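You operate a simulated robot arm through the tools that you are given. There is no shell and no other tool. Be economical: measure what you need, move in short steps, check, and stop when the job is done.

You are at the controls of a simulated robot arm. One attempt, no reset.

## Task
Swap the knob on the engine one lever for the red knob.
Fine: turn the friction to 5 first and back to 3 after; the old knob goes on stub 1 of the rack before the new one goes on.
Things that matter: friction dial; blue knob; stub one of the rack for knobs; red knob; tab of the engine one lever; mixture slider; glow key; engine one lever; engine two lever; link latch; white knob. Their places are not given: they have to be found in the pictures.

Only the result counts: the job must be done as asked and must still hold three seconds after the hand-in. Knocking over, shifting, dropping, spilling or breaking anything else fails it.

## Robot
A 7-joint arm with a two-finger parallel gripper, fixed in place. Base frame: the origin is at the foot of the arm, x ahead of it, y to its left, z up. Readings come in mm, rad, newtons and seconds.
With the tool pointing down near the work surface it reaches from about 440 to 900 mm from the base axis. Its first joint turns from -2.007 to 2.007 rad. Payload 3.91 kg.
The tool frame sits at the grasp point between the pads (the TCP): z along the fingers, y along the line on which they close. The tips reach 30 mm beyond it. Largest opening 110 mm; finger width 20, thickness 10; the body of the gripper, 48 by 112 mm, starts 55 mm behind the TCP.
Orientation is that of the tool frame in the base frame, as a unit quaternion [x, y, z, w]. With the fingers straight down and closing along the base's y, the tool's x points along the base's -x, its y along +y and its z along -z.

## Interface
- The arm moves only by the tool step_arm. Its argument "commands" is a list of rows, each a list of 7 numbers: the shift along the tool's x, y, z in mm, then the turn, a rotation vector about the tool's x, y, z in rad, then the closure, from 0 (fully open) to 1 (shut). In form: [[x, y, z, wx, wy, wz, gripper], ...]. A call has 1 to 8 rows; each row shifts and turns the commanded pose from where the row before left it, along the tool's axes as they then stand. Each row takes 0.2 s and may step no farther than 50 mm and 0.15 rad from the row before; otherwise, or with a gripper value out of range, the whole call is refused. A pose out of reach is approached as far as the arm can. The call stops where the force on the tool passes 40 N (or 10 N more than at its start, if that is more) or the arm is blocked; 0.2 s more then pass. Each finger travels about 153 mm/s and halts on what it meets, pressing with about 26 N; the grip force reading is that of the motor and also rises with nothing between the fingers. The clock runs only during rows and for 0.2 s after the last one: add rows that do not move to give the fingers time. It gives the time, the measured TCP pose, the force on the tool (base axes), the opening and the grip force at its end, in the units of the frame above (readings bear some noise), and new pictures: "show" is both (left out), scene, wrist or none.
- Cameras (640 x 400 px; columns grow to the right, rows downward): "scene" is fixed at [47.5, 652.8, 1234]; the picture's right is [-0.83, -0.56, 0.00], its down [-0.19, 0.28, -0.94] and it looks along [0.52, -0.78, -0.33] (base axes); focal length 335 px, centre (320, 200). "wrist" rides on the gripper at [-36, 0, -57] in the tool frame; the picture's right is [0.00, -1.00, 0.00], its down [0.97, 0.00, -0.24] and it looks along [0.24, 0.00, 0.97] (tool axes); focal length 218 px, centre (320, 200).
- lift_body(by): slides the trunk up (or, below 0, down) by that many mm; the arm rides with it, the base frame stays. It gives what a move gives, with no picture.
- measure_at(camera, pixels): for up to 12 pixels [column, row] of the newest picture of that camera ("zoom" is the newest enlarged one), the place [x, y, z] in the base frame of the surface seen there, good to about 3 mm. The clock stands still meanwhile.
- inspect(camera, box): a new picture of the part [left, top, right, bottom] of that camera's present view, enlarged. The clock stands still meanwhile.
- finish_job(): hands the job in; it is judged then, once.

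Work in short steps. Measure before you move; look again where a grasp or a placing could have gone wrong, and mend it. You have 80 turns and 150 pictures in all, those below and enlarged ones among them. Open the gripper and draw the arm clear of the work before you hand the job in, unless the task says otherwise; then end with one line.

The tools are called after ">>>" by a JSON object that holds its "op" and its "data". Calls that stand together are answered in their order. step_arm: Moves the arm, as the interface text tells. Its arguments: {"type":"object","properties":{"commands":{"type":"array","items":{"type":"array","items":{"type":"number"}}},"show":{"type":"string","enum":["both","scene","wrist","none"]}},"required":["commands"]} The other tools are called the same way: lift_body (by) slides the trunk up or down; measure_at (camera, pixels) gives the place of the surface under pixels of a picture; inspect (camera, box) takes an enlarged picture of a part of a camera's view; finish_job () hands the job in.

At the start:

```text
clock: 0.0
tcp_pos: [641.8, -178.7, 1015.1]
orientation: [-0.001, 1.0, 0.0, 0.0]
force: [-0.3, 0.4, -1.1]
opening: 110.0
finger_force: 0.1
trunk travel left (down, up): [-675.0, 315.0]
```

scene: 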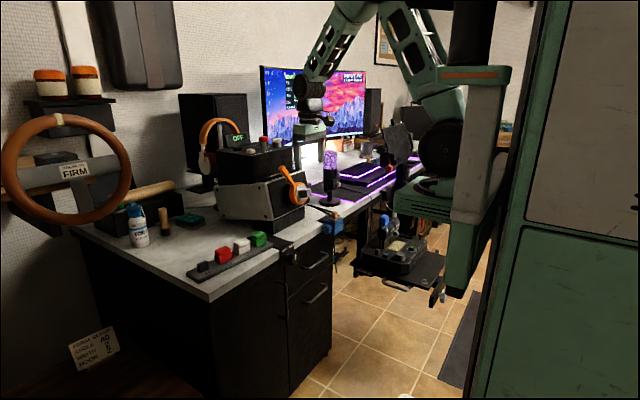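
wrist: 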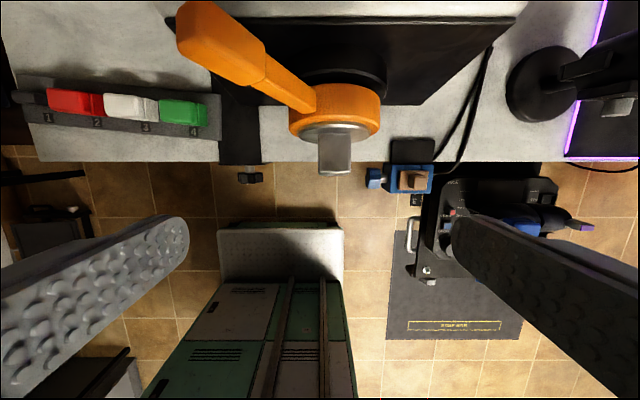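

The scene shows a throttle box near (265,200), and a rack with red, white and green knobs near (235,255). I enlarge both before doing anything.

>>> {"op": "inspect", "data": {"camera": "scene", "box": [180, 100, 340, 200]}}

>>> {"op": "inspect", "data": {"camera": "scene", "box": [180, 170, 340, 290]}}

>>> {"op": "inspect", "data": {"camera": "scene", "box": [340, 190, 460, 300]}}

>>> {"op": "inspect", "data": {"camera": "scene", "box": [50, 310, 150, 380]}}

```text
4.00 times, centred on (260, 150) of scene
```

zoom: 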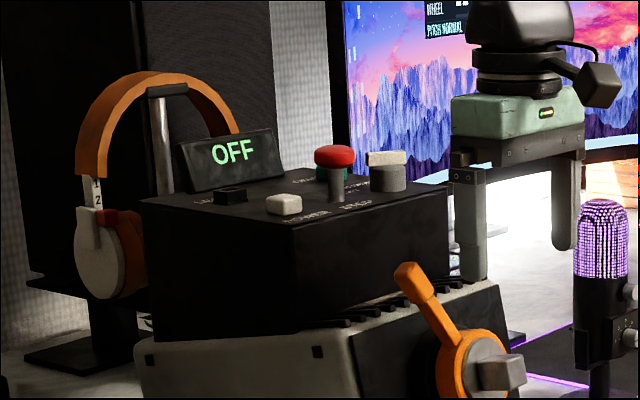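

```text
3.33 times, centred on (260, 230) of scene
```

zoom: 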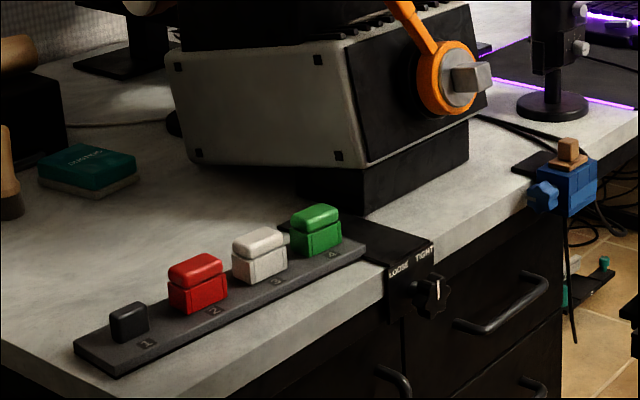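

```text
3.64 times, centred on (400, 245) of scene
```

zoom: 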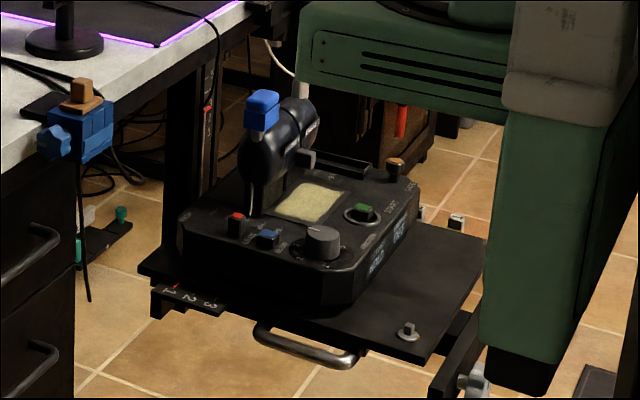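

```text
5.71 times, centred on (100, 345) of scene
```

zoom: 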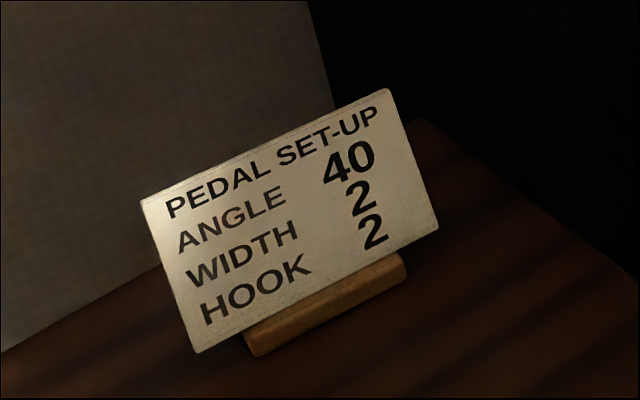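

The unit on the low tray by (395,245) has a dark lever body with a blue top. It could be the throttle unit, so I look closer from the wrist and measure.

>>> {"op": "inspect", "data": {"camera": "wrist", "box": [380, 130, 620, 350]}}

>>> {"op": "measure_at", "data": {"camera": "scene", "pixels": [[413, 219], [427, 257], [421, 246], [439, 247], [405, 254], [412, 219], [213, 266], [229, 253], [245, 243], [258, 236], [336, 229], [287, 257]]}}

>>> {"op": "inspect", "data": {"camera": "scene", "box": [370, 205, 440, 255]}}

```text
1.82 times, centred on (500, 240) of wrist
```

zoom: 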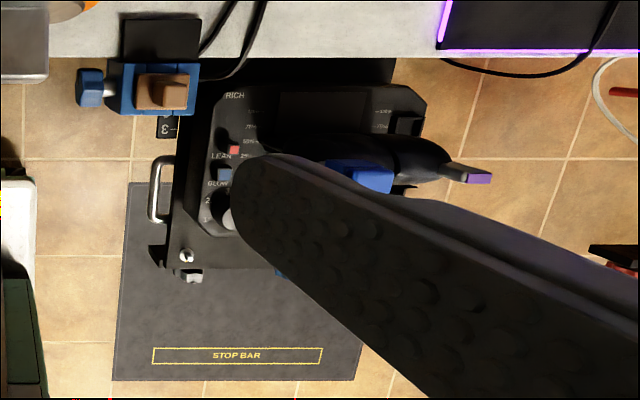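

```text
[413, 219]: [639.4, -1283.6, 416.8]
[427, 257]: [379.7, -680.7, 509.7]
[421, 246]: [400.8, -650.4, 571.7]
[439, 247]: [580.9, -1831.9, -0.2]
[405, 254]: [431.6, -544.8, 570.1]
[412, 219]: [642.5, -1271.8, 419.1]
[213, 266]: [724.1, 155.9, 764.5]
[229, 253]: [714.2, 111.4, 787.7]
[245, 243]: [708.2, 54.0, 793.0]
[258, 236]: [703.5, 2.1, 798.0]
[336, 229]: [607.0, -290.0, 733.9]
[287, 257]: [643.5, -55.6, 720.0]
```

```text
8.00 times, centred on (405, 230) of scene
```

zoom: 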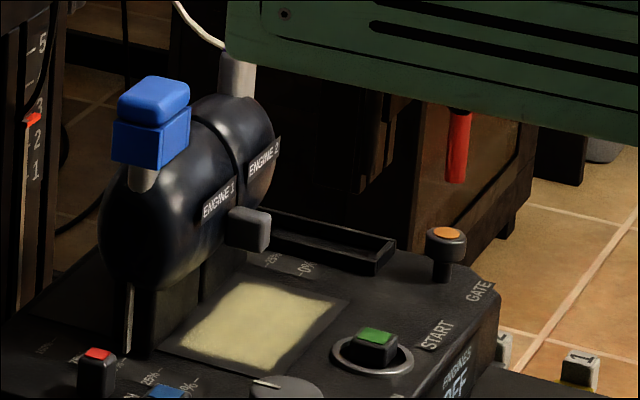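

The throttle unit is on the tray: blue knob on ENGINE 1, and the friction dial at about scene (405,254). I move above the unit at the present height to see it from the wrist.

>>> {"op": "step_arm", "data": {"commands": [[22, -44, 0, 0, 0, 0, 0], [22, -44, 0, 0, 0, 0, 0], [22, -44, 0, 0, 0, 0, 0], [22, -44, 0, 0, 0, 0, 0], [22, -44, 0, 0, 0, 0, 0], [22, -44, 0, 0, 0, 0, 0], [22, -44, 0, 0, 0, 0, 0], [0, 0, 0, 0, 0, 0, 0]]}}

```text
clock: 1.8
tcp_pos: [486.4, -485.1, 1015.5]
orientation: [0.0, 1.0, 0.0, 0.001]
force: [-0.7, -0.4, 0.2]
opening: 110.1
finger_force: 0.0
trunk travel left (down, up): [-675.0, 315.0]
```

scene: 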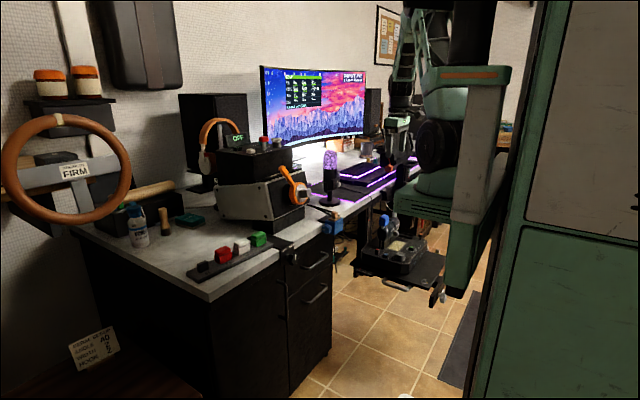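
wrist: 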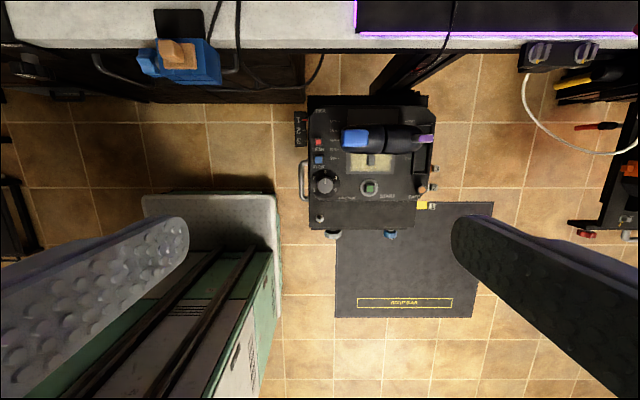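

Now the whole unit is in view, with the blue knob at (355,138) and the dial at (325,182). I enlarge and measure.

>>> {"op": "inspect", "data": {"camera": "wrist", "box": [280, 85, 460, 245]}}

>>> {"op": "measure_at", "data": {"camera": "wrist", "pixels": [[355, 138], [325, 182], [318, 143], [319, 160], [370, 188], [390, 138], [425, 138], [345, 175], [320, 218], [422, 190], [370, 160], [350, 215]]}}

```text
2.50 times, centred on (370, 165) of wrist
```

zoom: 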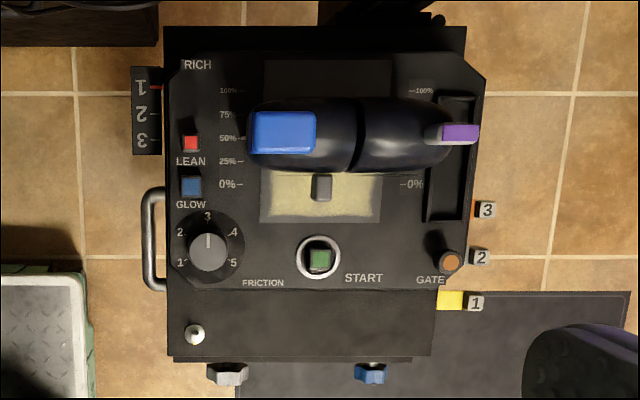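

```text
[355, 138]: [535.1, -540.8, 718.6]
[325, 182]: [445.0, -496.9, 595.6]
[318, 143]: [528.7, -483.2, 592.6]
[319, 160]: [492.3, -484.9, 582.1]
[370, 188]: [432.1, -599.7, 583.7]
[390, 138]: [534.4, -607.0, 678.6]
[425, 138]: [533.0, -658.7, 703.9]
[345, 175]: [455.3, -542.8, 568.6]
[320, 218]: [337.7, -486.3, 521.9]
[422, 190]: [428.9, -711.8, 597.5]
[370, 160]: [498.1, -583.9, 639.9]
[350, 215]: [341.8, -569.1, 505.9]
```

Dial at about (445,-497,596), pointing at 3. I descend above it for a closer view.

>>> {"op": "step_arm", "data": {"commands": [[10, -3, 45, 0, 0, 0, 0.3], [10, -3, 45, 0, 0, 0, 0.3], [10, -3, 45, 0, 0, 0, 0.3], [11, -3, 45, 0, 0, 0, 0.3], [0, 0, 35, 0, 0, 0, 0.3], [0, 0, 0, 0, 0, 0, 0.3]], "show": "wrist"}}

>>> {"op": "inspect", "data": {"camera": "wrist", "box": [240, 60, 480, 210]}}

```text
clock: 3.2
tcp_pos: [447.4, -502.1, 795.3]
orientation: [0.0, 1.0, 0.0, -0.001]
force: [-0.7, -0.5, 1.3]
opening: 76.9
finger_force: 0.1
trunk travel left (down, up): [-675.0, 315.0]
```

wrist: 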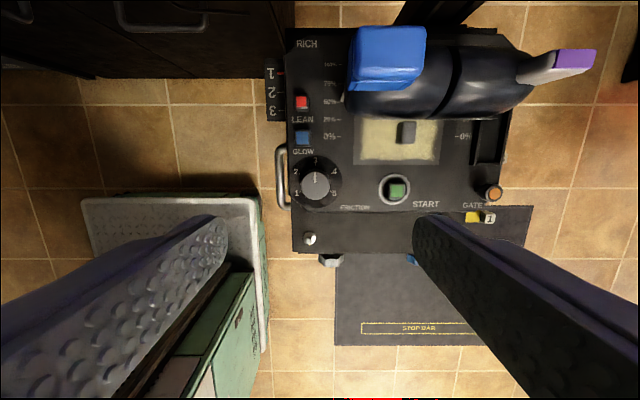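

```text
2.67 times, centred on (360, 135) of wrist
```

zoom: 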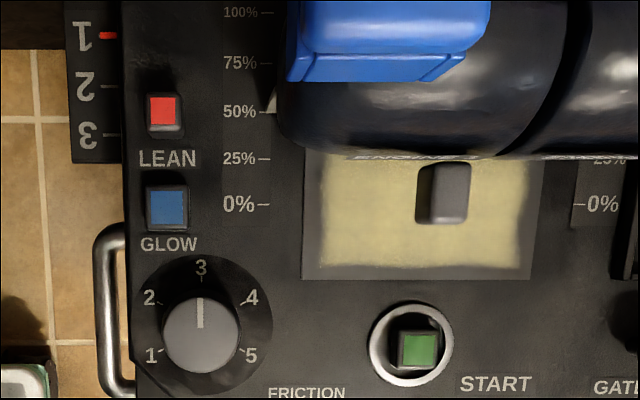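

The labels look 60° apart, so 5 is +120° clockwise. I measure the dial top, disc, surroundings and lever faces.

>>> {"op": "measure_at", "data": {"camera": "zoom", "pixels": [[201, 337], [180, 340], [222, 340], [140, 325], [264, 325], [300, 385], [166, 195], [163, 112], [380, 70], [330, 130], [400, 40], [443, 190]]}}

>>> {"op": "measure_at", "data": {"camera": "wrist", "pixels": [[316, 180], [298, 184], [333, 184], [316, 197], [310, 238], [390, 50], [360, 85], [430, 100], [575, 60], [530, 75], [281, 180], [380, 130]]}}

```text
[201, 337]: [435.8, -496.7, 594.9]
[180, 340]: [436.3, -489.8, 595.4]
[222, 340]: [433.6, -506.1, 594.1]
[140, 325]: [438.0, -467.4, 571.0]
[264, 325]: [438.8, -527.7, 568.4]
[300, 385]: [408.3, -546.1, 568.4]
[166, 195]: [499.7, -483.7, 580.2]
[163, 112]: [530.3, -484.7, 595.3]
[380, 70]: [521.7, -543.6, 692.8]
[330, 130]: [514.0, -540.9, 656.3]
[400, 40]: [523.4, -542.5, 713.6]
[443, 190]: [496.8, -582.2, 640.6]
```

```text
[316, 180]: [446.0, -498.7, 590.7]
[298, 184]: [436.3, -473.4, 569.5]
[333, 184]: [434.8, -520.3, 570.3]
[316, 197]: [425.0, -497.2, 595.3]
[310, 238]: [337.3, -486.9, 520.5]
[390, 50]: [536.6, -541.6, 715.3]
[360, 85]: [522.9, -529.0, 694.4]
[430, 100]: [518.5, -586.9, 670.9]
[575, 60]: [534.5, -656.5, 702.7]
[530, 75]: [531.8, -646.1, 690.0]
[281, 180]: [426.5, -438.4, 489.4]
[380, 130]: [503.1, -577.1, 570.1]
```

Dial axis is about (437.5,-497.5), with its top at 595 and the panel at 570. I centre over it and turn the tool −60°, still high.

>>> {"op": "step_arm", "data": {"commands": [[10, 3, 30, 0, 0, 0, 0.45], [0, 0, 40, 0, 0, -0.147, 0.45], [0, 0, 30, 0, 0, -0.15, 0.45], [0, 0, 0, 0, 0, -0.15, 0.45], [0, 0, 0, 0, 0, -0.15, 0.45], [0, 0, 0, 0, 0, -0.15, 0.45], [0, 0, 0, 0, 0, -0.15, 0.45], [0, 0, 0, 0, 0, -0.15, 0.45]], "show": "wrist"}}

>>> {"op": "step_arm", "data": {"commands": [[0, 0, 0, 0, 0, 0, 0.45]], "show": "wrist"}}

```text
clock: 5.0
tcp_pos: [437.9, -494.8, 700.0]
orientation: [-0.501, 0.865, 0.0, 0.001]
force: [0.3, 0.5, -0.3]
opening: 60.6
finger_force: 0.2
trunk travel left (down, up): [-675.0, 315.0]
```

wrist: 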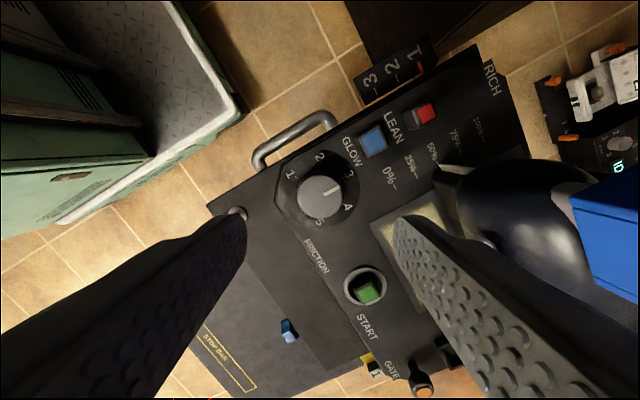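

```text
clock: 5.4
tcp_pos: [437.3, -494.7, 700.3]
orientation: [-0.5, 0.866, 0.0, 0.001]
force: [-1.3, -0.6, -0.3]
opening: 60.3
finger_force: 0.1
trunk travel left (down, up): [-675.0, 315.0]
```

wrist: 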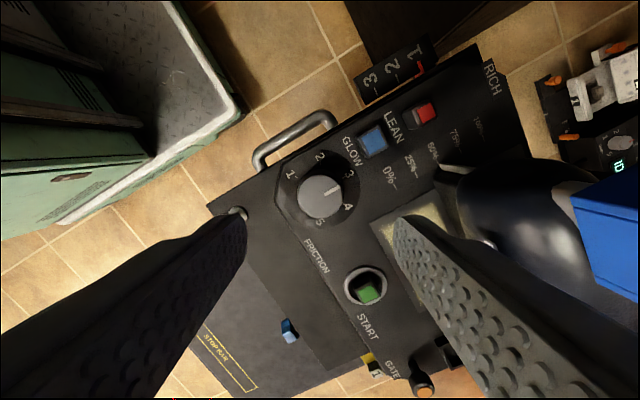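

The dial cap is centred at image (319,197) and fits between the fingers. I measure it to refine the centre.

>>> {"op": "measure_at", "data": {"camera": "wrist", "pixels": [[319, 197], [302, 197], [337, 197], [319, 182], [319, 212], [278, 195], [358, 175], [345, 221]]}}

```text
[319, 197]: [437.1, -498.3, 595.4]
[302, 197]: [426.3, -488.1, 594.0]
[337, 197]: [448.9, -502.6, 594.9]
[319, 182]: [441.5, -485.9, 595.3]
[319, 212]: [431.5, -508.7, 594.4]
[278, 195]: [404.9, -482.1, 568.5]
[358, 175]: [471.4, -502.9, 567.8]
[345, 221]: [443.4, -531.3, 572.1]
```

Centre is (437.2,-497.5). I shift 2.8 mm and lower to z=606, then close on the dial.

>>> {"op": "step_arm", "data": {"commands": [[2.4, -1.4, 34, 0, 0, 0, 0.45], [0, 0, 40, 0, 0, 0, 0.45], [0, 0, 20, 0, 0, 0, 0.45], [0, 0, 0, 0, 0, 0, 0.45]], "show": "wrist"}}

>>> {"op": "step_arm", "data": {"commands": [[0, 0, 0, 0, 0, 0, 0.6], [0, 0, 0, 0, 0, 0, 0.72], [0, 0, 0, 0, 0, 0, 0.8], [0, 0, 0, 0, 0, 0, 0.8]], "show": "wrist"}}

```text
clock: 6.4
tcp_pos: [437.3, -498.5, 605.5]
orientation: [-0.499, 0.867, 0.0, 0.0]
force: [-0.4, 0.6, 0.4]
opening: 60.4
finger_force: 0.1
trunk travel left (down, up): [-675.0, 315.0]
```

wrist: 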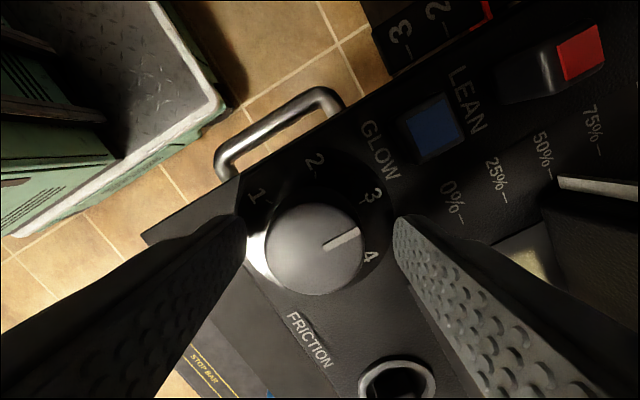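

```text
clock: 7.4
tcp_pos: [435.6, -497.8, 605.6]
orientation: [-0.499, 0.867, 0.001, 0.0]
force: [-11.1, 5.4, 0.0]
opening: 36.6
finger_force: 45.7
trunk travel left (down, up): [-675.0, 315.0]
```

wrist: 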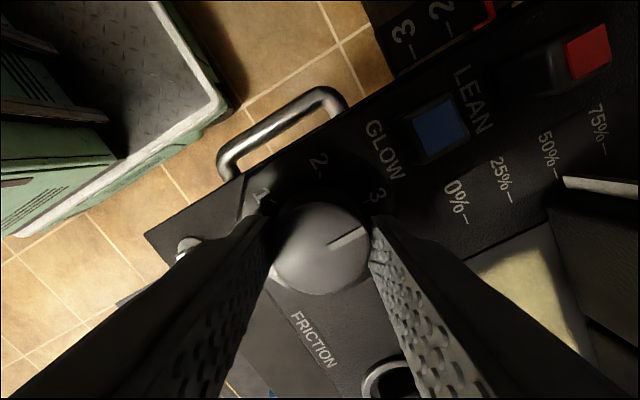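

Dial held (opening 36.6) with a small 12 N side load, so I shift 1.5 mm to relieve it. Then I start turning clockwise.

>>> {"op": "step_arm", "data": {"commands": [[0, 1.5, 0, 0, 0, 0, 0.8], [0, 0, 0, 0, 0, 0.1496, 0.8], [0, 0, 0, 0, 0, 0.1496, 0.8], [0, 0, 0, 0, 0, 0.1496, 0.8], [0, 0, 0, 0, 0, 0.1496, 0.8], [0, 0, 0, 0, 0, 0.1496, 0.8], [0, 0, 0, 0, 0, 0.1496, 0.8], [0, 0, 0, 0, 0, 0.1496, 0.8]], "show": "wrist"}}

```text
clock: 9.2
tcp_pos: [435.7, -498.8, 607.4]
orientation: [0.002, 1.0, 0.001, 0.0]
force: [-3.1, 10.0, 3.8]
opening: 36.4
finger_force: 44.6
trunk travel left (down, up): [-675.0, 315.0]
```

wrist: 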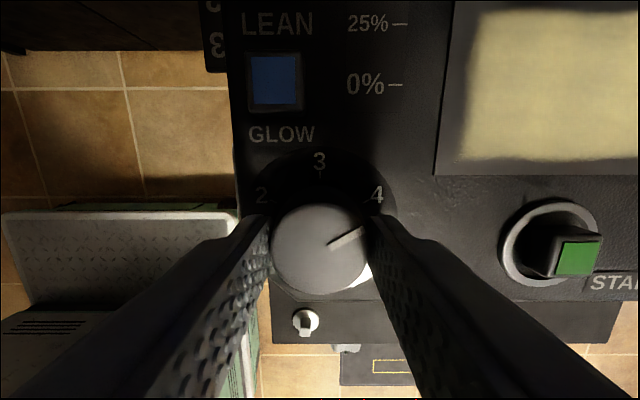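

The pointer is now at 4 and moves with the grip. I turn the other 60°.

>>> {"op": "step_arm", "data": {"commands": [[0, 1, 0, 0, 0, 0.1496, 0.8], [0, 0, 0, 0, 0, 0.1496, 0.8], [0, 0, 0, 0, 0, 0.1496, 0.8], [0, 0, 0, 0, 0, 0.1496, 0.8], [0, 0, 0, 0, 0, 0.1496, 0.8], [0, 0, 0, 0, 0, 0.1496, 0.8], [0, 0, 0, 0, 0, 0.1496, 0.8], [0, 0, 0, 0, 0, 0, 0.8]], "show": "wrist"}}

```text
clock: 11.0
tcp_pos: [436.3, -497.1, 605.2]
orientation: [0.501, 0.866, 0.0, 0.001]
force: [10.6, 2.7, -6.8]
opening: 36.5
finger_force: 45.2
trunk travel left (down, up): [-675.0, 315.0]
```

wrist: 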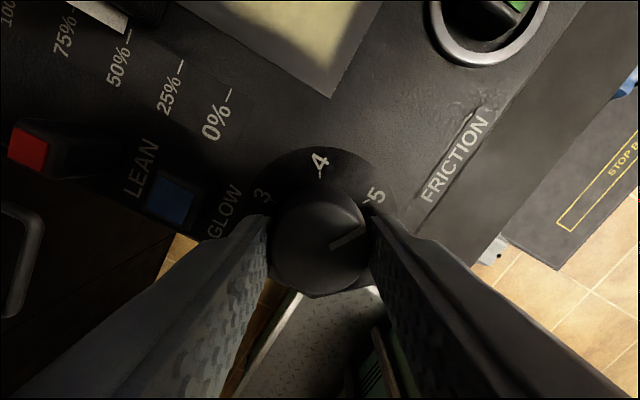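

The pointer is at 5. I release, rise straight up, and check.

>>> {"op": "step_arm", "data": {"commands": [[0, 0, 0, 0, 0, 0, 0.5], [0, 0, 0, 0, 0, 0, 0.5], [0, 0, -40, 0, 0, 0, 0.5], [0, 0, -45, 0, 0, 0, 0.5], [0, 0, -45, 0, 0, 0, 0.5], [0, 0, -45, 0, 0, 0, 0.5], [0, 0, 0, 0, 0, 0, 0.5]], "show": "wrist"}}

>>> {"op": "inspect", "data": {"camera": "wrist", "box": [260, 130, 380, 230]}}

>>> {"op": "inspect", "data": {"camera": "scene", "box": [360, 195, 450, 265]}}

```text
clock: 12.6
tcp_pos: [433.0, -495.8, 783.8]
orientation: [0.5, 0.866, 0.0, 0.0]
force: [0.1, 0.6, -0.3]
opening: 55.0
finger_force: 0.1
trunk travel left (down, up): [-675.0, 315.0]
```

wrist: 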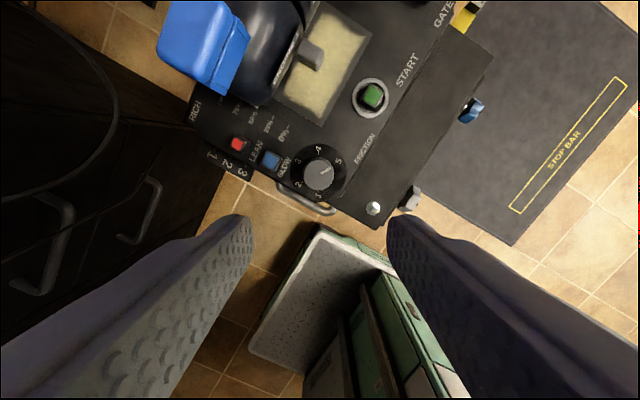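

```text
4.00 times, centred on (320, 180) of wrist
```

zoom: 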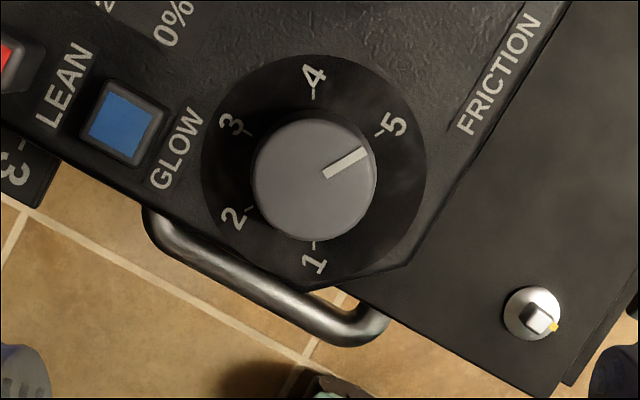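

```text
5.71 times, centred on (405, 230) of scene
```

zoom: 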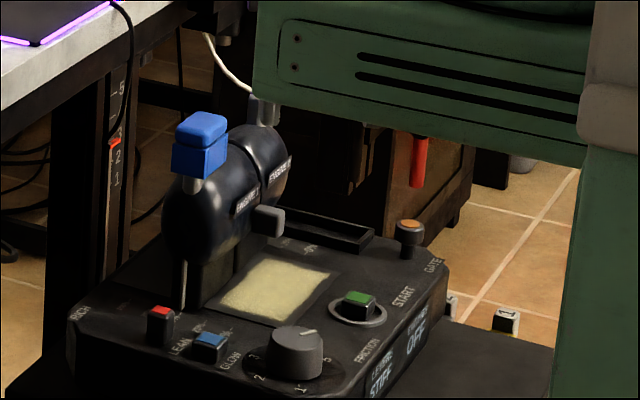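

The pointer is at 5 and the display reads STIFF. Now I study the blue knob's pose by measuring points on its faces.

>>> {"op": "inspect", "data": {"camera": "scene", "box": [379, 208, 403, 233]}}

>>> {"op": "inspect", "data": {"camera": "scene", "box": [200, 225, 280, 285]}}

>>> {"op": "inspect", "data": {"camera": "wrist", "box": [140, 0, 300, 110]}}

```text
16.00 times, centred on (391, 220) of scene
```

zoom: 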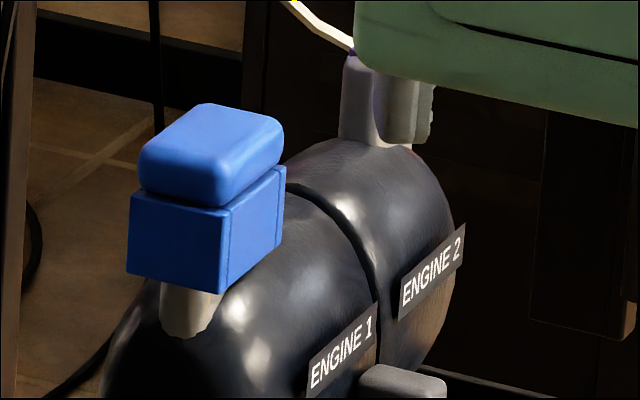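

```text
6.67 times, centred on (240, 255) of scene
```

zoom: 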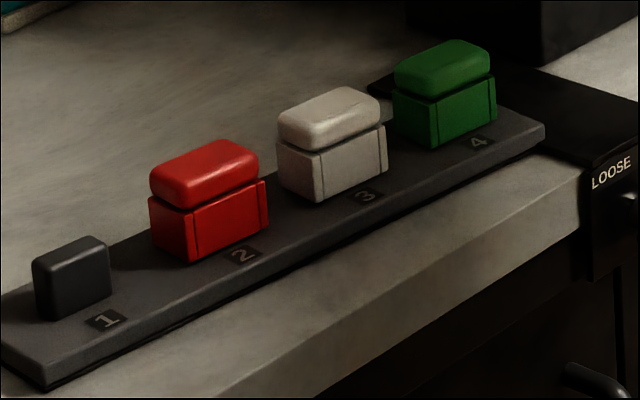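

```text
3.64 times, centred on (220, 55) of wrist
```

zoom: 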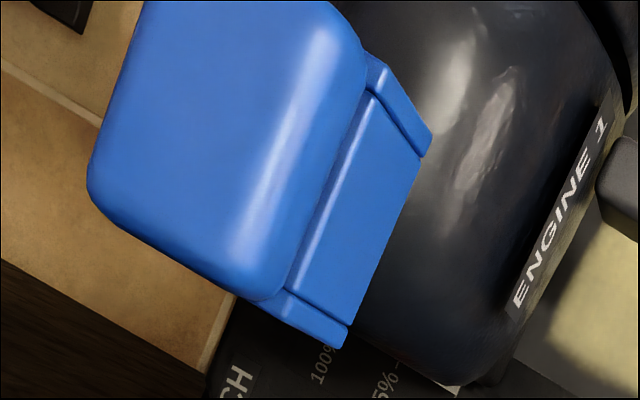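

The knob's vertical edges look upright within a few degrees. I measure its corners on the current wrist zoom to get its centre and size.

>>> {"op": "measure_at", "data": {"camera": "zoom", "pixels": [[97, 185], [265, 290], [355, 50], [150, 10], [240, 140], [425, 150], [340, 340], [395, 115], [300, 300], [340, 10], [110, 130], [180, 255]]}}

>>> {"op": "measure_at", "data": {"camera": "scene", "pixels": [[392.5, 214.2], [392, 218], [387, 222], [395.5, 221.5], [387, 225], [395, 225], [384, 218], [388, 215], [382.5, 222]]}}

```text
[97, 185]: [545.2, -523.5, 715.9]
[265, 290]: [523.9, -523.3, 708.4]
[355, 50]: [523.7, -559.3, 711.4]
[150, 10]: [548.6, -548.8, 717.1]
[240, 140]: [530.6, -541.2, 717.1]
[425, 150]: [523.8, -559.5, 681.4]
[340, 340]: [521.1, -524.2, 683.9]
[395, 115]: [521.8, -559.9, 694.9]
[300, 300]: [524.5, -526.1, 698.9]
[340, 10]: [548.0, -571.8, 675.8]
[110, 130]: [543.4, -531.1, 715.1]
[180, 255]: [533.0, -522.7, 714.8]
```

```text
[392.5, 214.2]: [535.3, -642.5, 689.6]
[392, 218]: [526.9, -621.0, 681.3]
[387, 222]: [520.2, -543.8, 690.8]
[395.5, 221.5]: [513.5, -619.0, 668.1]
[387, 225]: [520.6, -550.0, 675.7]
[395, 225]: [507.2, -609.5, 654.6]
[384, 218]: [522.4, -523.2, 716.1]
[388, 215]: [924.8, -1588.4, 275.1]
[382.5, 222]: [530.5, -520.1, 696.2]
```

Knob: x 522–550, y −522…−561, z 678–718, upright. I'll grip it across x, so I turn the tool to +90° and move above it with the fingers partly open.

>>> {"op": "step_arm", "data": {"commands": [[0, 0, -20, 0, 0, 0.131, 0.4], [0, 0, -20, 0, 0, 0.131, 0.4], [0, 0, 0, 0, 0, 0.131, 0.4], [0, 0, 0, 0, 0, 0.131, 0.4], [-15, 35, 0, 0, 0, 0, 0.4], [-15, 35, 0, 0, 0, 0, 0.4], [-15, 33, 0, 0, 0, 0, 0.4], [0, 0, 0, 0, 0, 0, 0.4]], "show": "wrist"}}

>>> {"op": "step_arm", "data": {"commands": [[0, 0, 0, 0, 0, 0, 0.4]], "show": "both"}}

```text
clock: 14.4
tcp_pos: [539.0, -543.4, 822.1]
orientation: [0.707, 0.707, 0.0, 0.0]
force: [-0.4, -0.6, -0.5]
opening: 66.0
finger_force: 0.0
trunk travel left (down, up): [-675.0, 315.0]
```

wrist: 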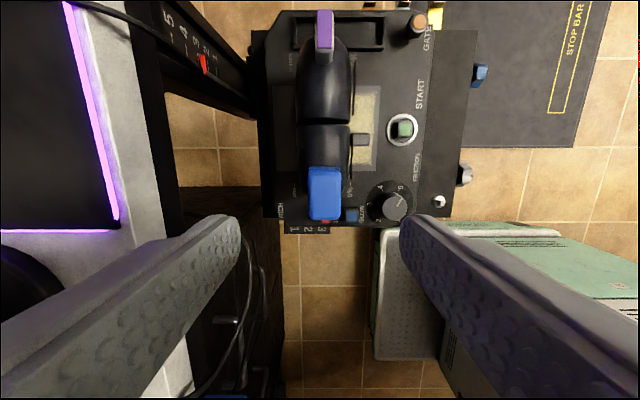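

```text
clock: 14.8
tcp_pos: [538.7, -545.3, 821.7]
orientation: [0.708, 0.707, 0.001, 0.001]
force: [-0.1, 0.5, 1.1]
opening: 65.8
finger_force: 0.1
trunk travel left (down, up): [-675.0, 315.0]
```

scene: 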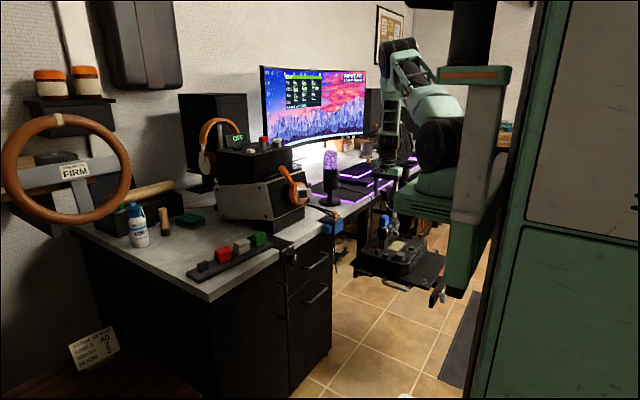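
wrist: 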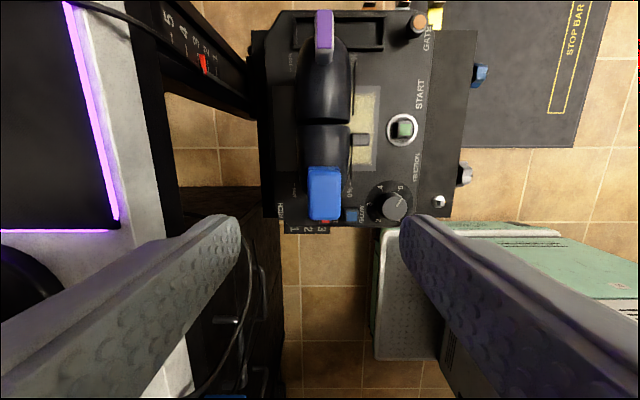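

>>> {"op": "inspect", "data": {"camera": "wrist", "box": [270, 150, 380, 230]}}

>>> {"op": "measure_at", "data": {"camera": "zoom", "pixels": [[225, 120], [225, 280], [405, 120], [405, 280], [310, 150], [310, 280], [220, 390], [400, 385], [310, 395], [310, 60], [225, 200], [408, 200]]}}

```text
5.00 times, centred on (325, 190) of wrist
```

zoom: 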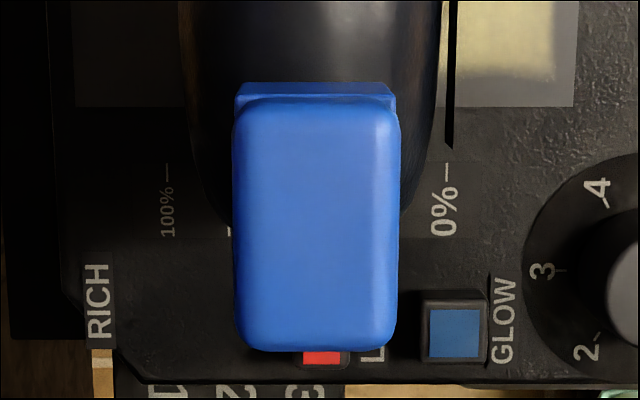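

```text
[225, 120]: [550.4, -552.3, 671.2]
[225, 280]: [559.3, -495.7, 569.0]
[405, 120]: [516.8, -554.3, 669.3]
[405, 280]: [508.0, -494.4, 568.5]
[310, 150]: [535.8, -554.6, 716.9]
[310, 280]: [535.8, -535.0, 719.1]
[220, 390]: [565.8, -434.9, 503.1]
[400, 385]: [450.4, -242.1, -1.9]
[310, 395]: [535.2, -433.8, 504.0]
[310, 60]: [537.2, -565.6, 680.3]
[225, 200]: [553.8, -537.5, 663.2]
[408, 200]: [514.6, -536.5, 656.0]
```

The knob is centred laterally under the tool and aligned. I shift 2.5 mm in y and lower to z≈712 with the fingers straddling it.

>>> {"op": "step_arm", "data": {"commands": [[2.5, 0, 40, 0, 0, 0, 0.4], [0, 0, 40, 0, 0, 0, 0.4], [0, 0, 30, 0, 0, 0, 0.4], [0, 0, 0, 0, 0, 0, 0.4]], "show": "both"}}

>>> {"op": "inspect", "data": {"camera": "scene", "box": [364, 198, 420, 240]}}

```text
clock: 15.8
tcp_pos: [536.8, -540.7, 709.5]
orientation: [0.708, 0.706, 0.0, 0.0]
force: [0.2, -0.3, -0.4]
opening: 66.0
finger_force: 0.2
trunk travel left (down, up): [-675.0, 315.0]
```

scene: 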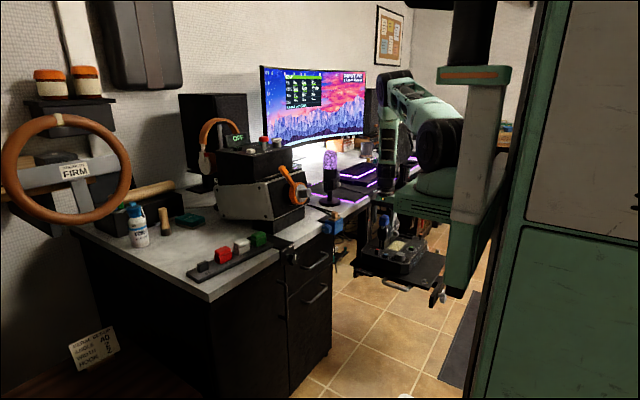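
wrist: 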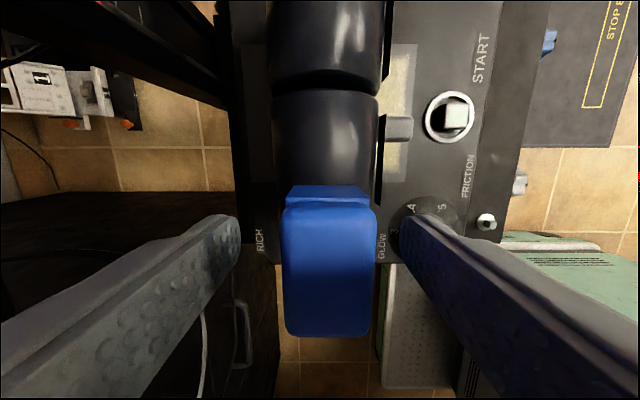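

```text
9.52 times, centred on (392, 219) of scene
```

zoom: 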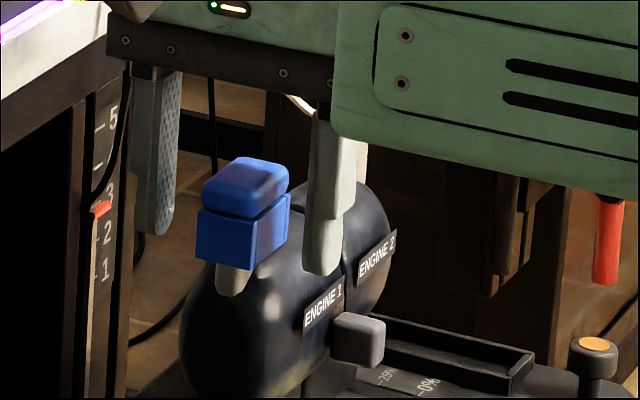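

The knob sits about 2 mm to −x of the middle, so I shift by that and close slowly.

>>> {"op": "step_arm", "data": {"commands": [[0, -2, 0, 0, 0, 0, 0.5], [0, 0, 0, 0, 0, 0, 0.6], [0, 0, 0, 0, 0, 0, 0.7], [0, 0, 0, 0, 0, 0, 0.8], [0, 0, 0, 0, 0, 0, 0.9], [0, 0, 0, 0, 0, 0, 0.9]], "show": "wrist"}}

```text
clock: 17.2
tcp_pos: [535.4, -540.8, 710.8]
orientation: [0.708, 0.706, 0.001, 0.0]
force: [0.3, -0.6, -1.0]
opening: 25.4
finger_force: 25.8
trunk travel left (down, up): [-675.0, 315.0]
```

wrist: 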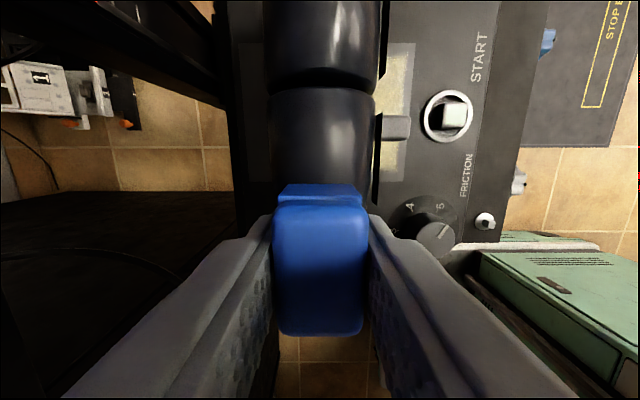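

Gripped at 25.4 mm with no side load. I pull straight up in small steps.

>>> {"op": "step_arm", "data": {"commands": [[0, 0, 0, 0, 0, 0, 1], [0, 0, -3, 0, 0, 0, 1], [0, 0, -4, 0, 0, 0, 1], [0, 0, -5, 0, 0, 0, 1], [0, 0, -5, 0, 0, 0, 1], [0, 0, -5, 0, 0, 0, 1]], "show": "both"}}

>>> {"op": "inspect", "data": {"camera": "scene", "box": [364, 198, 420, 240]}}

```text
clock: 18.6
tcp_pos: [536.4, -540.8, 731.4]
orientation: [0.708, 0.706, 0.0, -0.001]
force: [-1.4, 0.0, -0.4]
opening: 25.4
finger_force: 25.6
trunk travel left (down, up): [-675.0, 315.0]
```

scene: 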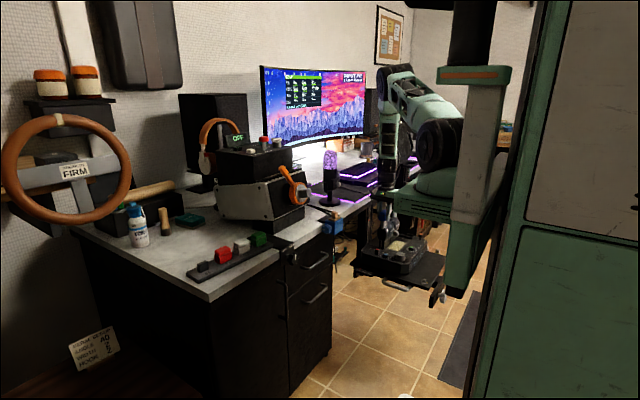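
wrist: 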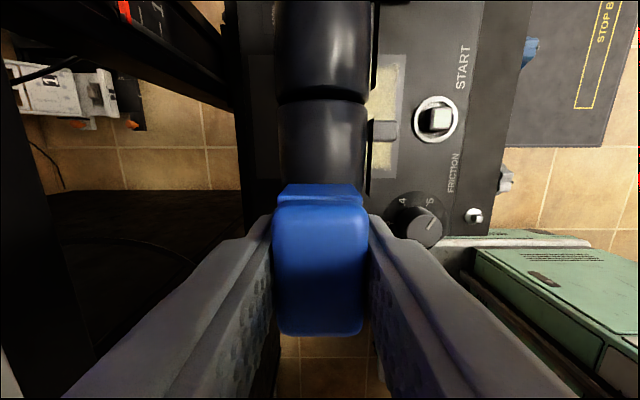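

```text
9.52 times, centred on (392, 219) of scene
```

zoom: 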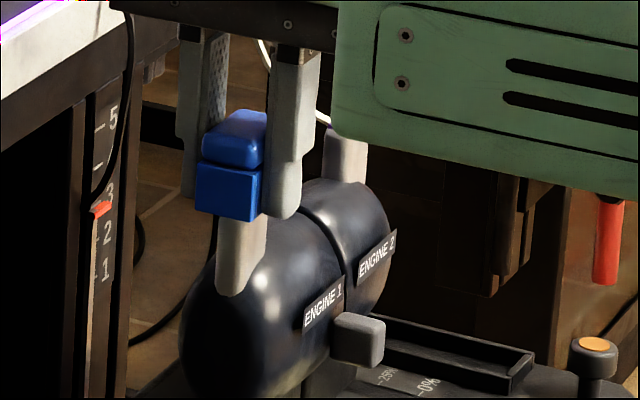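

The knob slides up the tab (gray tab now visible). I continue up clear of the tab.

>>> {"op": "step_arm", "data": {"commands": [[0, 0, -6, 0, 0, 0, 1], [0, 0, -8, 0, 0, 0, 1], [0, 0, -10, 0, 0, 0, 1], [0, 0, -20, 0, 0, 0, 1], [0, 0, -30, 0, 0, 0, 1], [0, 0, -40, 0, 0, 0, 1], [0, 0, -45, 0, 0, 0, 1], [0, 0, 0, 0, 0, 0, 1]], "show": "both"}}

>>> {"op": "inspect", "data": {"camera": "scene", "box": [364, 198, 420, 240]}}

```text
clock: 20.4
tcp_pos: [535.9, -540.2, 895.3]
orientation: [0.708, 0.706, 0.0, 0.0]
force: [-0.1, -0.3, -0.7]
opening: 25.3
finger_force: 26.3
trunk travel left (down, up): [-675.0, 315.0]
```

scene: 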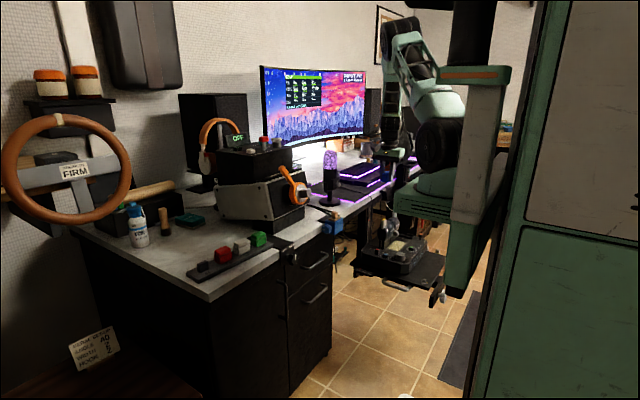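
wrist: 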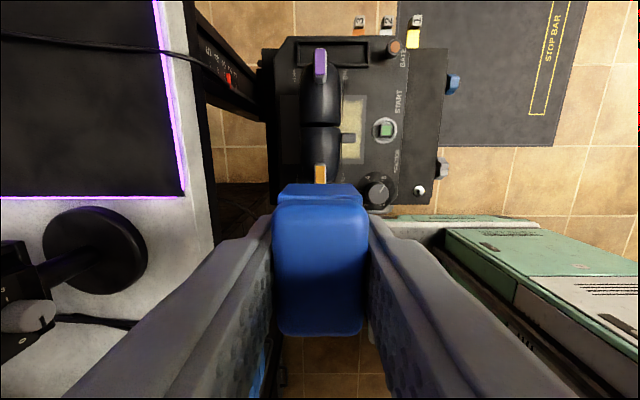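

```text
9.52 times, centred on (392, 219) of scene
```

zoom: 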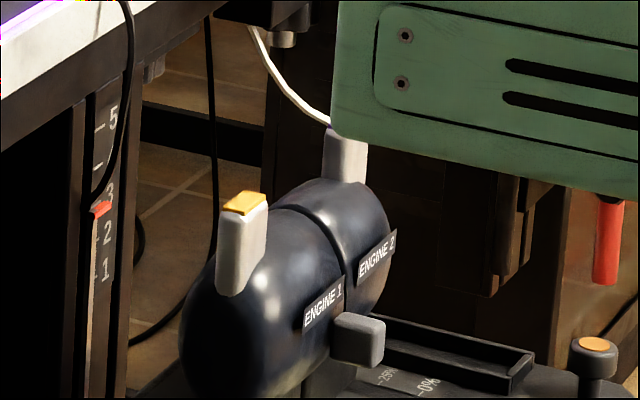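

Knob off, tab bare with an orange top. I measure the tab and, for the travel path, the obstacles and rack.

>>> {"op": "measure_at", "data": {"camera": "wrist", "pixels": [[320, 168], [320, 175], [320, 183], [315, 175], [325, 175], [320, 60], [104, 245]]}}

>>> {"op": "measure_at", "data": {"camera": "scene", "pixels": [[286, 170], [300, 195], [330, 155], [265, 140], [202, 264], [210, 264], [205, 272], [213, 268], [197, 285], [275, 246], [206, 280], [222, 263]]}}

>>> {"op": "inspect", "data": {"camera": "scene", "box": [190, 240, 246, 280]}}

```text
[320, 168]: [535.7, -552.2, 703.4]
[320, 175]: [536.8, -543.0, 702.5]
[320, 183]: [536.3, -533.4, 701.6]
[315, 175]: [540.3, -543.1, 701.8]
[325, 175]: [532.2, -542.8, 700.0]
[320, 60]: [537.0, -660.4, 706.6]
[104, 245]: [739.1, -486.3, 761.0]
```

```text
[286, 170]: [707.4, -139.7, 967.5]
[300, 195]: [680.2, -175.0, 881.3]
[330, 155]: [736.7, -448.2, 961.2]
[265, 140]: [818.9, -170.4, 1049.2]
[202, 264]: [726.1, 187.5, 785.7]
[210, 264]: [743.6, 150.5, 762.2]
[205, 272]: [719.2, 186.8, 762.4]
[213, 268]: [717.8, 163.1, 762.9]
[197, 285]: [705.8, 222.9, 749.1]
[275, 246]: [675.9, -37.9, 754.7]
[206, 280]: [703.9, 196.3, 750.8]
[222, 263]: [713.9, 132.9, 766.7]
```

```text
10.00 times, centred on (218, 260) of scene
```

zoom: 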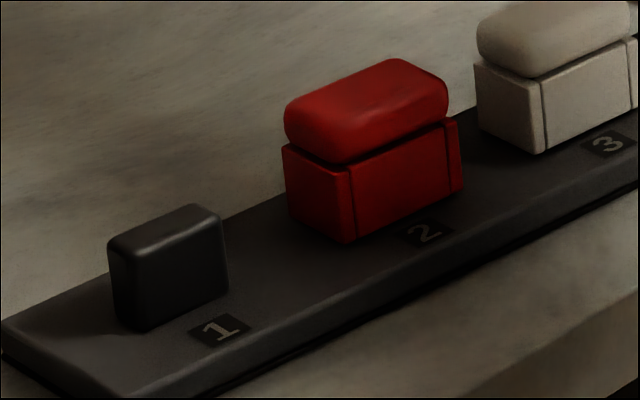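

Tab centre is (536.3,-542.5), top 702. Stub 1 is near (725,~175), top ~786. I carry the knob along x≈545 at z≈955, clear of the microphone and orange lever (x>680).

>>> {"op": "step_arm", "data": {"commands": [[25, 1, -30, 0, 0, 0, 1], [35, 1, -30, 0, 0, 0, 1], [49, 1, 0, 0, 0, 0, 1], [49, 1, 0, 0, 0, 0, 1], [49, 1, 0, 0, 0, 0, 1], [49, 1, 0, 0, 0, 0, 1], [49, 1, 0, 0, 0, 0, 1], [49, 1, 0, 0, 0, 0, 1]], "show": "none"}}

>>> {"op": "step_arm", "data": {"commands": [[49, 0, 0, 0, 0, 0, 1], [49, 0, 0, 0, 0, 0, 1], [49, 0, 0, 0, 0, 0, 1], [49, 0, 0, 0, 0, 0, 1], [49, 0, 0, 0, 0, 0, 1], [40, 20, 0, 0, 0, 0, 1], [20, 40, 0, 0, 0, 0, 1], [0, 0, 0, 0, 0, 0, 1]], "show": "both"}}

```text
clock: 22.2
tcp_pos: [544.2, -188.4, 954.1]
orientation: [0.708, 0.706, -0.001, 0.0]
force: [-0.2, -0.6, -0.7]
opening: 25.6
finger_force: 26.1
trunk travel left (down, up): [-675.0, 315.0]
```

```text
clock: 24.0
tcp_pos: [608.5, 122.0, 951.8]
orientation: [0.707, 0.707, 0.0, 0.0]
force: [0.5, 0.5, -0.8]
opening: 25.4
finger_force: 25.8
trunk travel left (down, up): [-675.0, 315.0]
```

scene: 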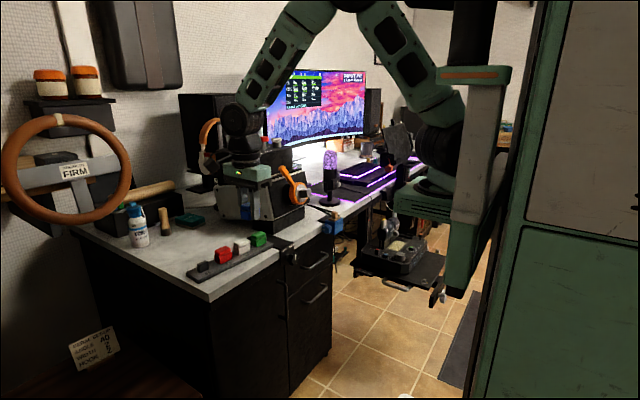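
wrist: 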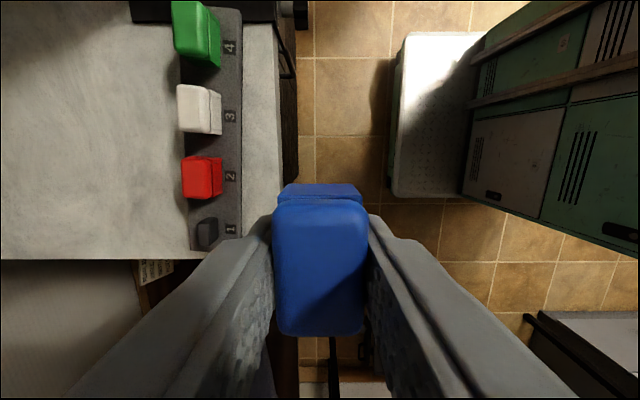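

The stub is at wrist (207,232). I measure it and the neighbouring knob for position and yaw.

>>> {"op": "inspect", "data": {"camera": "wrist", "box": [160, 140, 270, 260]}}

>>> {"op": "measure_at", "data": {"camera": "wrist", "pixels": [[203, 228], [202, 238], [200, 223], [201, 245], [214, 228], [214, 240], [240, 15], [239, 230], [201, 170], [201, 190], [188, 110], [190, 25]]}}

```text
3.33 times, centred on (215, 200) of wrist
```

zoom: 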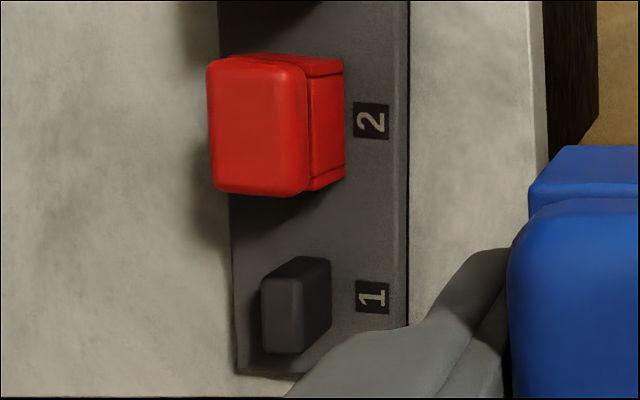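

```text
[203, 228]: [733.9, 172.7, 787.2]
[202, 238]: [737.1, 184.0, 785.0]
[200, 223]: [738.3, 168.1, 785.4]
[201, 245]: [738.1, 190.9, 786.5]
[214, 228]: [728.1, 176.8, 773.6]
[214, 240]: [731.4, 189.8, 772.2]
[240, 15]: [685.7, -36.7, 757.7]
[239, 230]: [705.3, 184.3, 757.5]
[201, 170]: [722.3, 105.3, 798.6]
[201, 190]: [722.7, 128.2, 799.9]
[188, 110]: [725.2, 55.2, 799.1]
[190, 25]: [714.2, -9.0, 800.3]
```

Rack yaw is ~5°, and stub 1 is near (735,178), top 786. When lifted 193 mm above the tab, it appeared at wrist (320,165–184). I go 193 mm above the stub and should see it at the same pixels.

>>> {"op": "step_arm", "data": {"commands": [[14, 32, -9, 0, 0, 0, 1], [14, 32, -9, 0, 0, 0, 1], [14, 32, -9, 0, 0, 0, 1], [14, 31, 0, 0, 0, 0, 1], [0, 0, 0, 0, 0, 0.0885, 1], [0, 0, 0, 0, 0, 0, 1]], "show": "wrist"}}

>>> {"op": "inspect", "data": {"camera": "wrist", "box": [270, 80, 370, 200]}}

```text
clock: 25.4
tcp_pos: [732.7, 175.3, 976.5]
orientation: [0.739, 0.674, 0.0, 0.0]
force: [-0.6, 0.2, -0.8]
opening: 25.1
finger_force: 26.0
trunk travel left (down, up): [-675.0, 315.0]
```

wrist: 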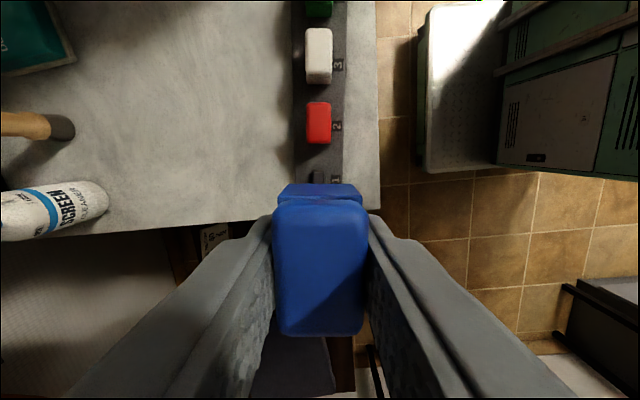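

```text
3.33 times, centred on (320, 140) of wrist
```

zoom: 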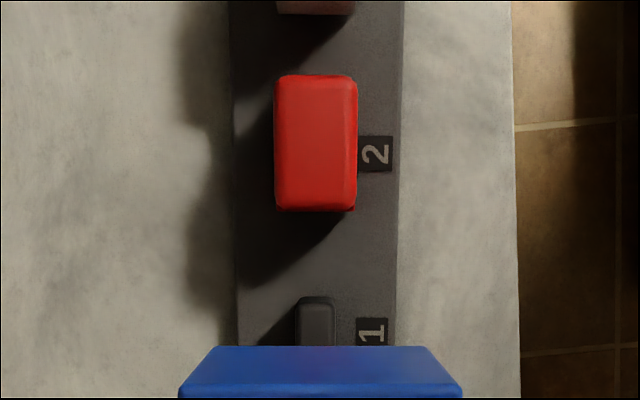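

The stub shows at column ~319 as wanted, and the yaw matches the red knob. I measure the stub and red knob exactly from here.

>>> {"op": "measure_at", "data": {"camera": "wrist", "pixels": [[319, 171], [319, 174], [319, 178], [319, 181], [315, 177], [323, 177], [319, 104], [319, 123], [319, 142], [308, 123], [330, 123]]}}

>>> {"op": "step_arm", "data": {"commands": [[28, 0, 0, 0, 0, 0, 1], [0, 0, 0, 0, 0, 0, 1]], "show": "wrist"}}

>>> {"op": "inspect", "data": {"camera": "wrist", "box": [290, 110, 350, 190]}}

```text
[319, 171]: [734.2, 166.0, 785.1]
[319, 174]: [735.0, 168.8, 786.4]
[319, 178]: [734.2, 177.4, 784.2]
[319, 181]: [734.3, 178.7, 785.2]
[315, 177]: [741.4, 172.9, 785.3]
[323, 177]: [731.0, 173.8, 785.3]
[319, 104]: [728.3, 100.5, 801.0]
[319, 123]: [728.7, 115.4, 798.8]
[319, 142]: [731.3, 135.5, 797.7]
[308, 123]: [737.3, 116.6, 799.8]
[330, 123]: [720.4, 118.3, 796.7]
```

```text
clock: 26.0
tcp_pos: [735.4, 202.9, 977.4]
orientation: [0.738, 0.674, 0.0, 0.0]
force: [-0.7, 0.0, -0.1]
opening: 25.2
finger_force: 25.9
trunk travel left (down, up): [-675.0, 315.0]
```

wrist: 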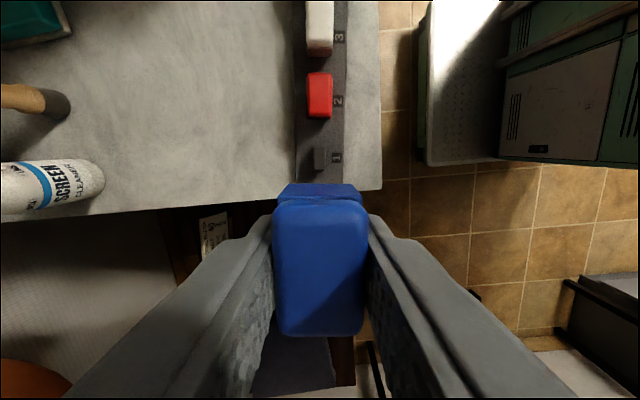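

```text
5.00 times, centred on (320, 150) of wrist
```

zoom: 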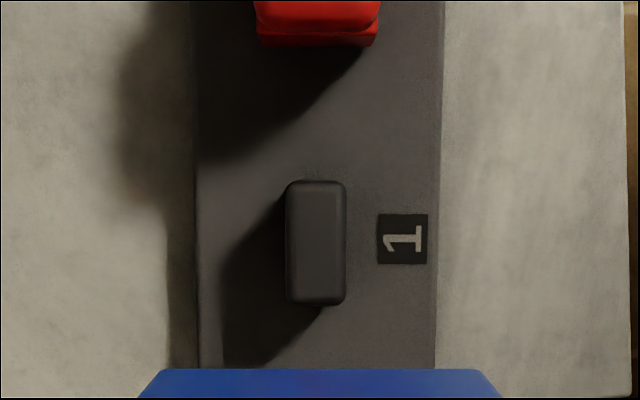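

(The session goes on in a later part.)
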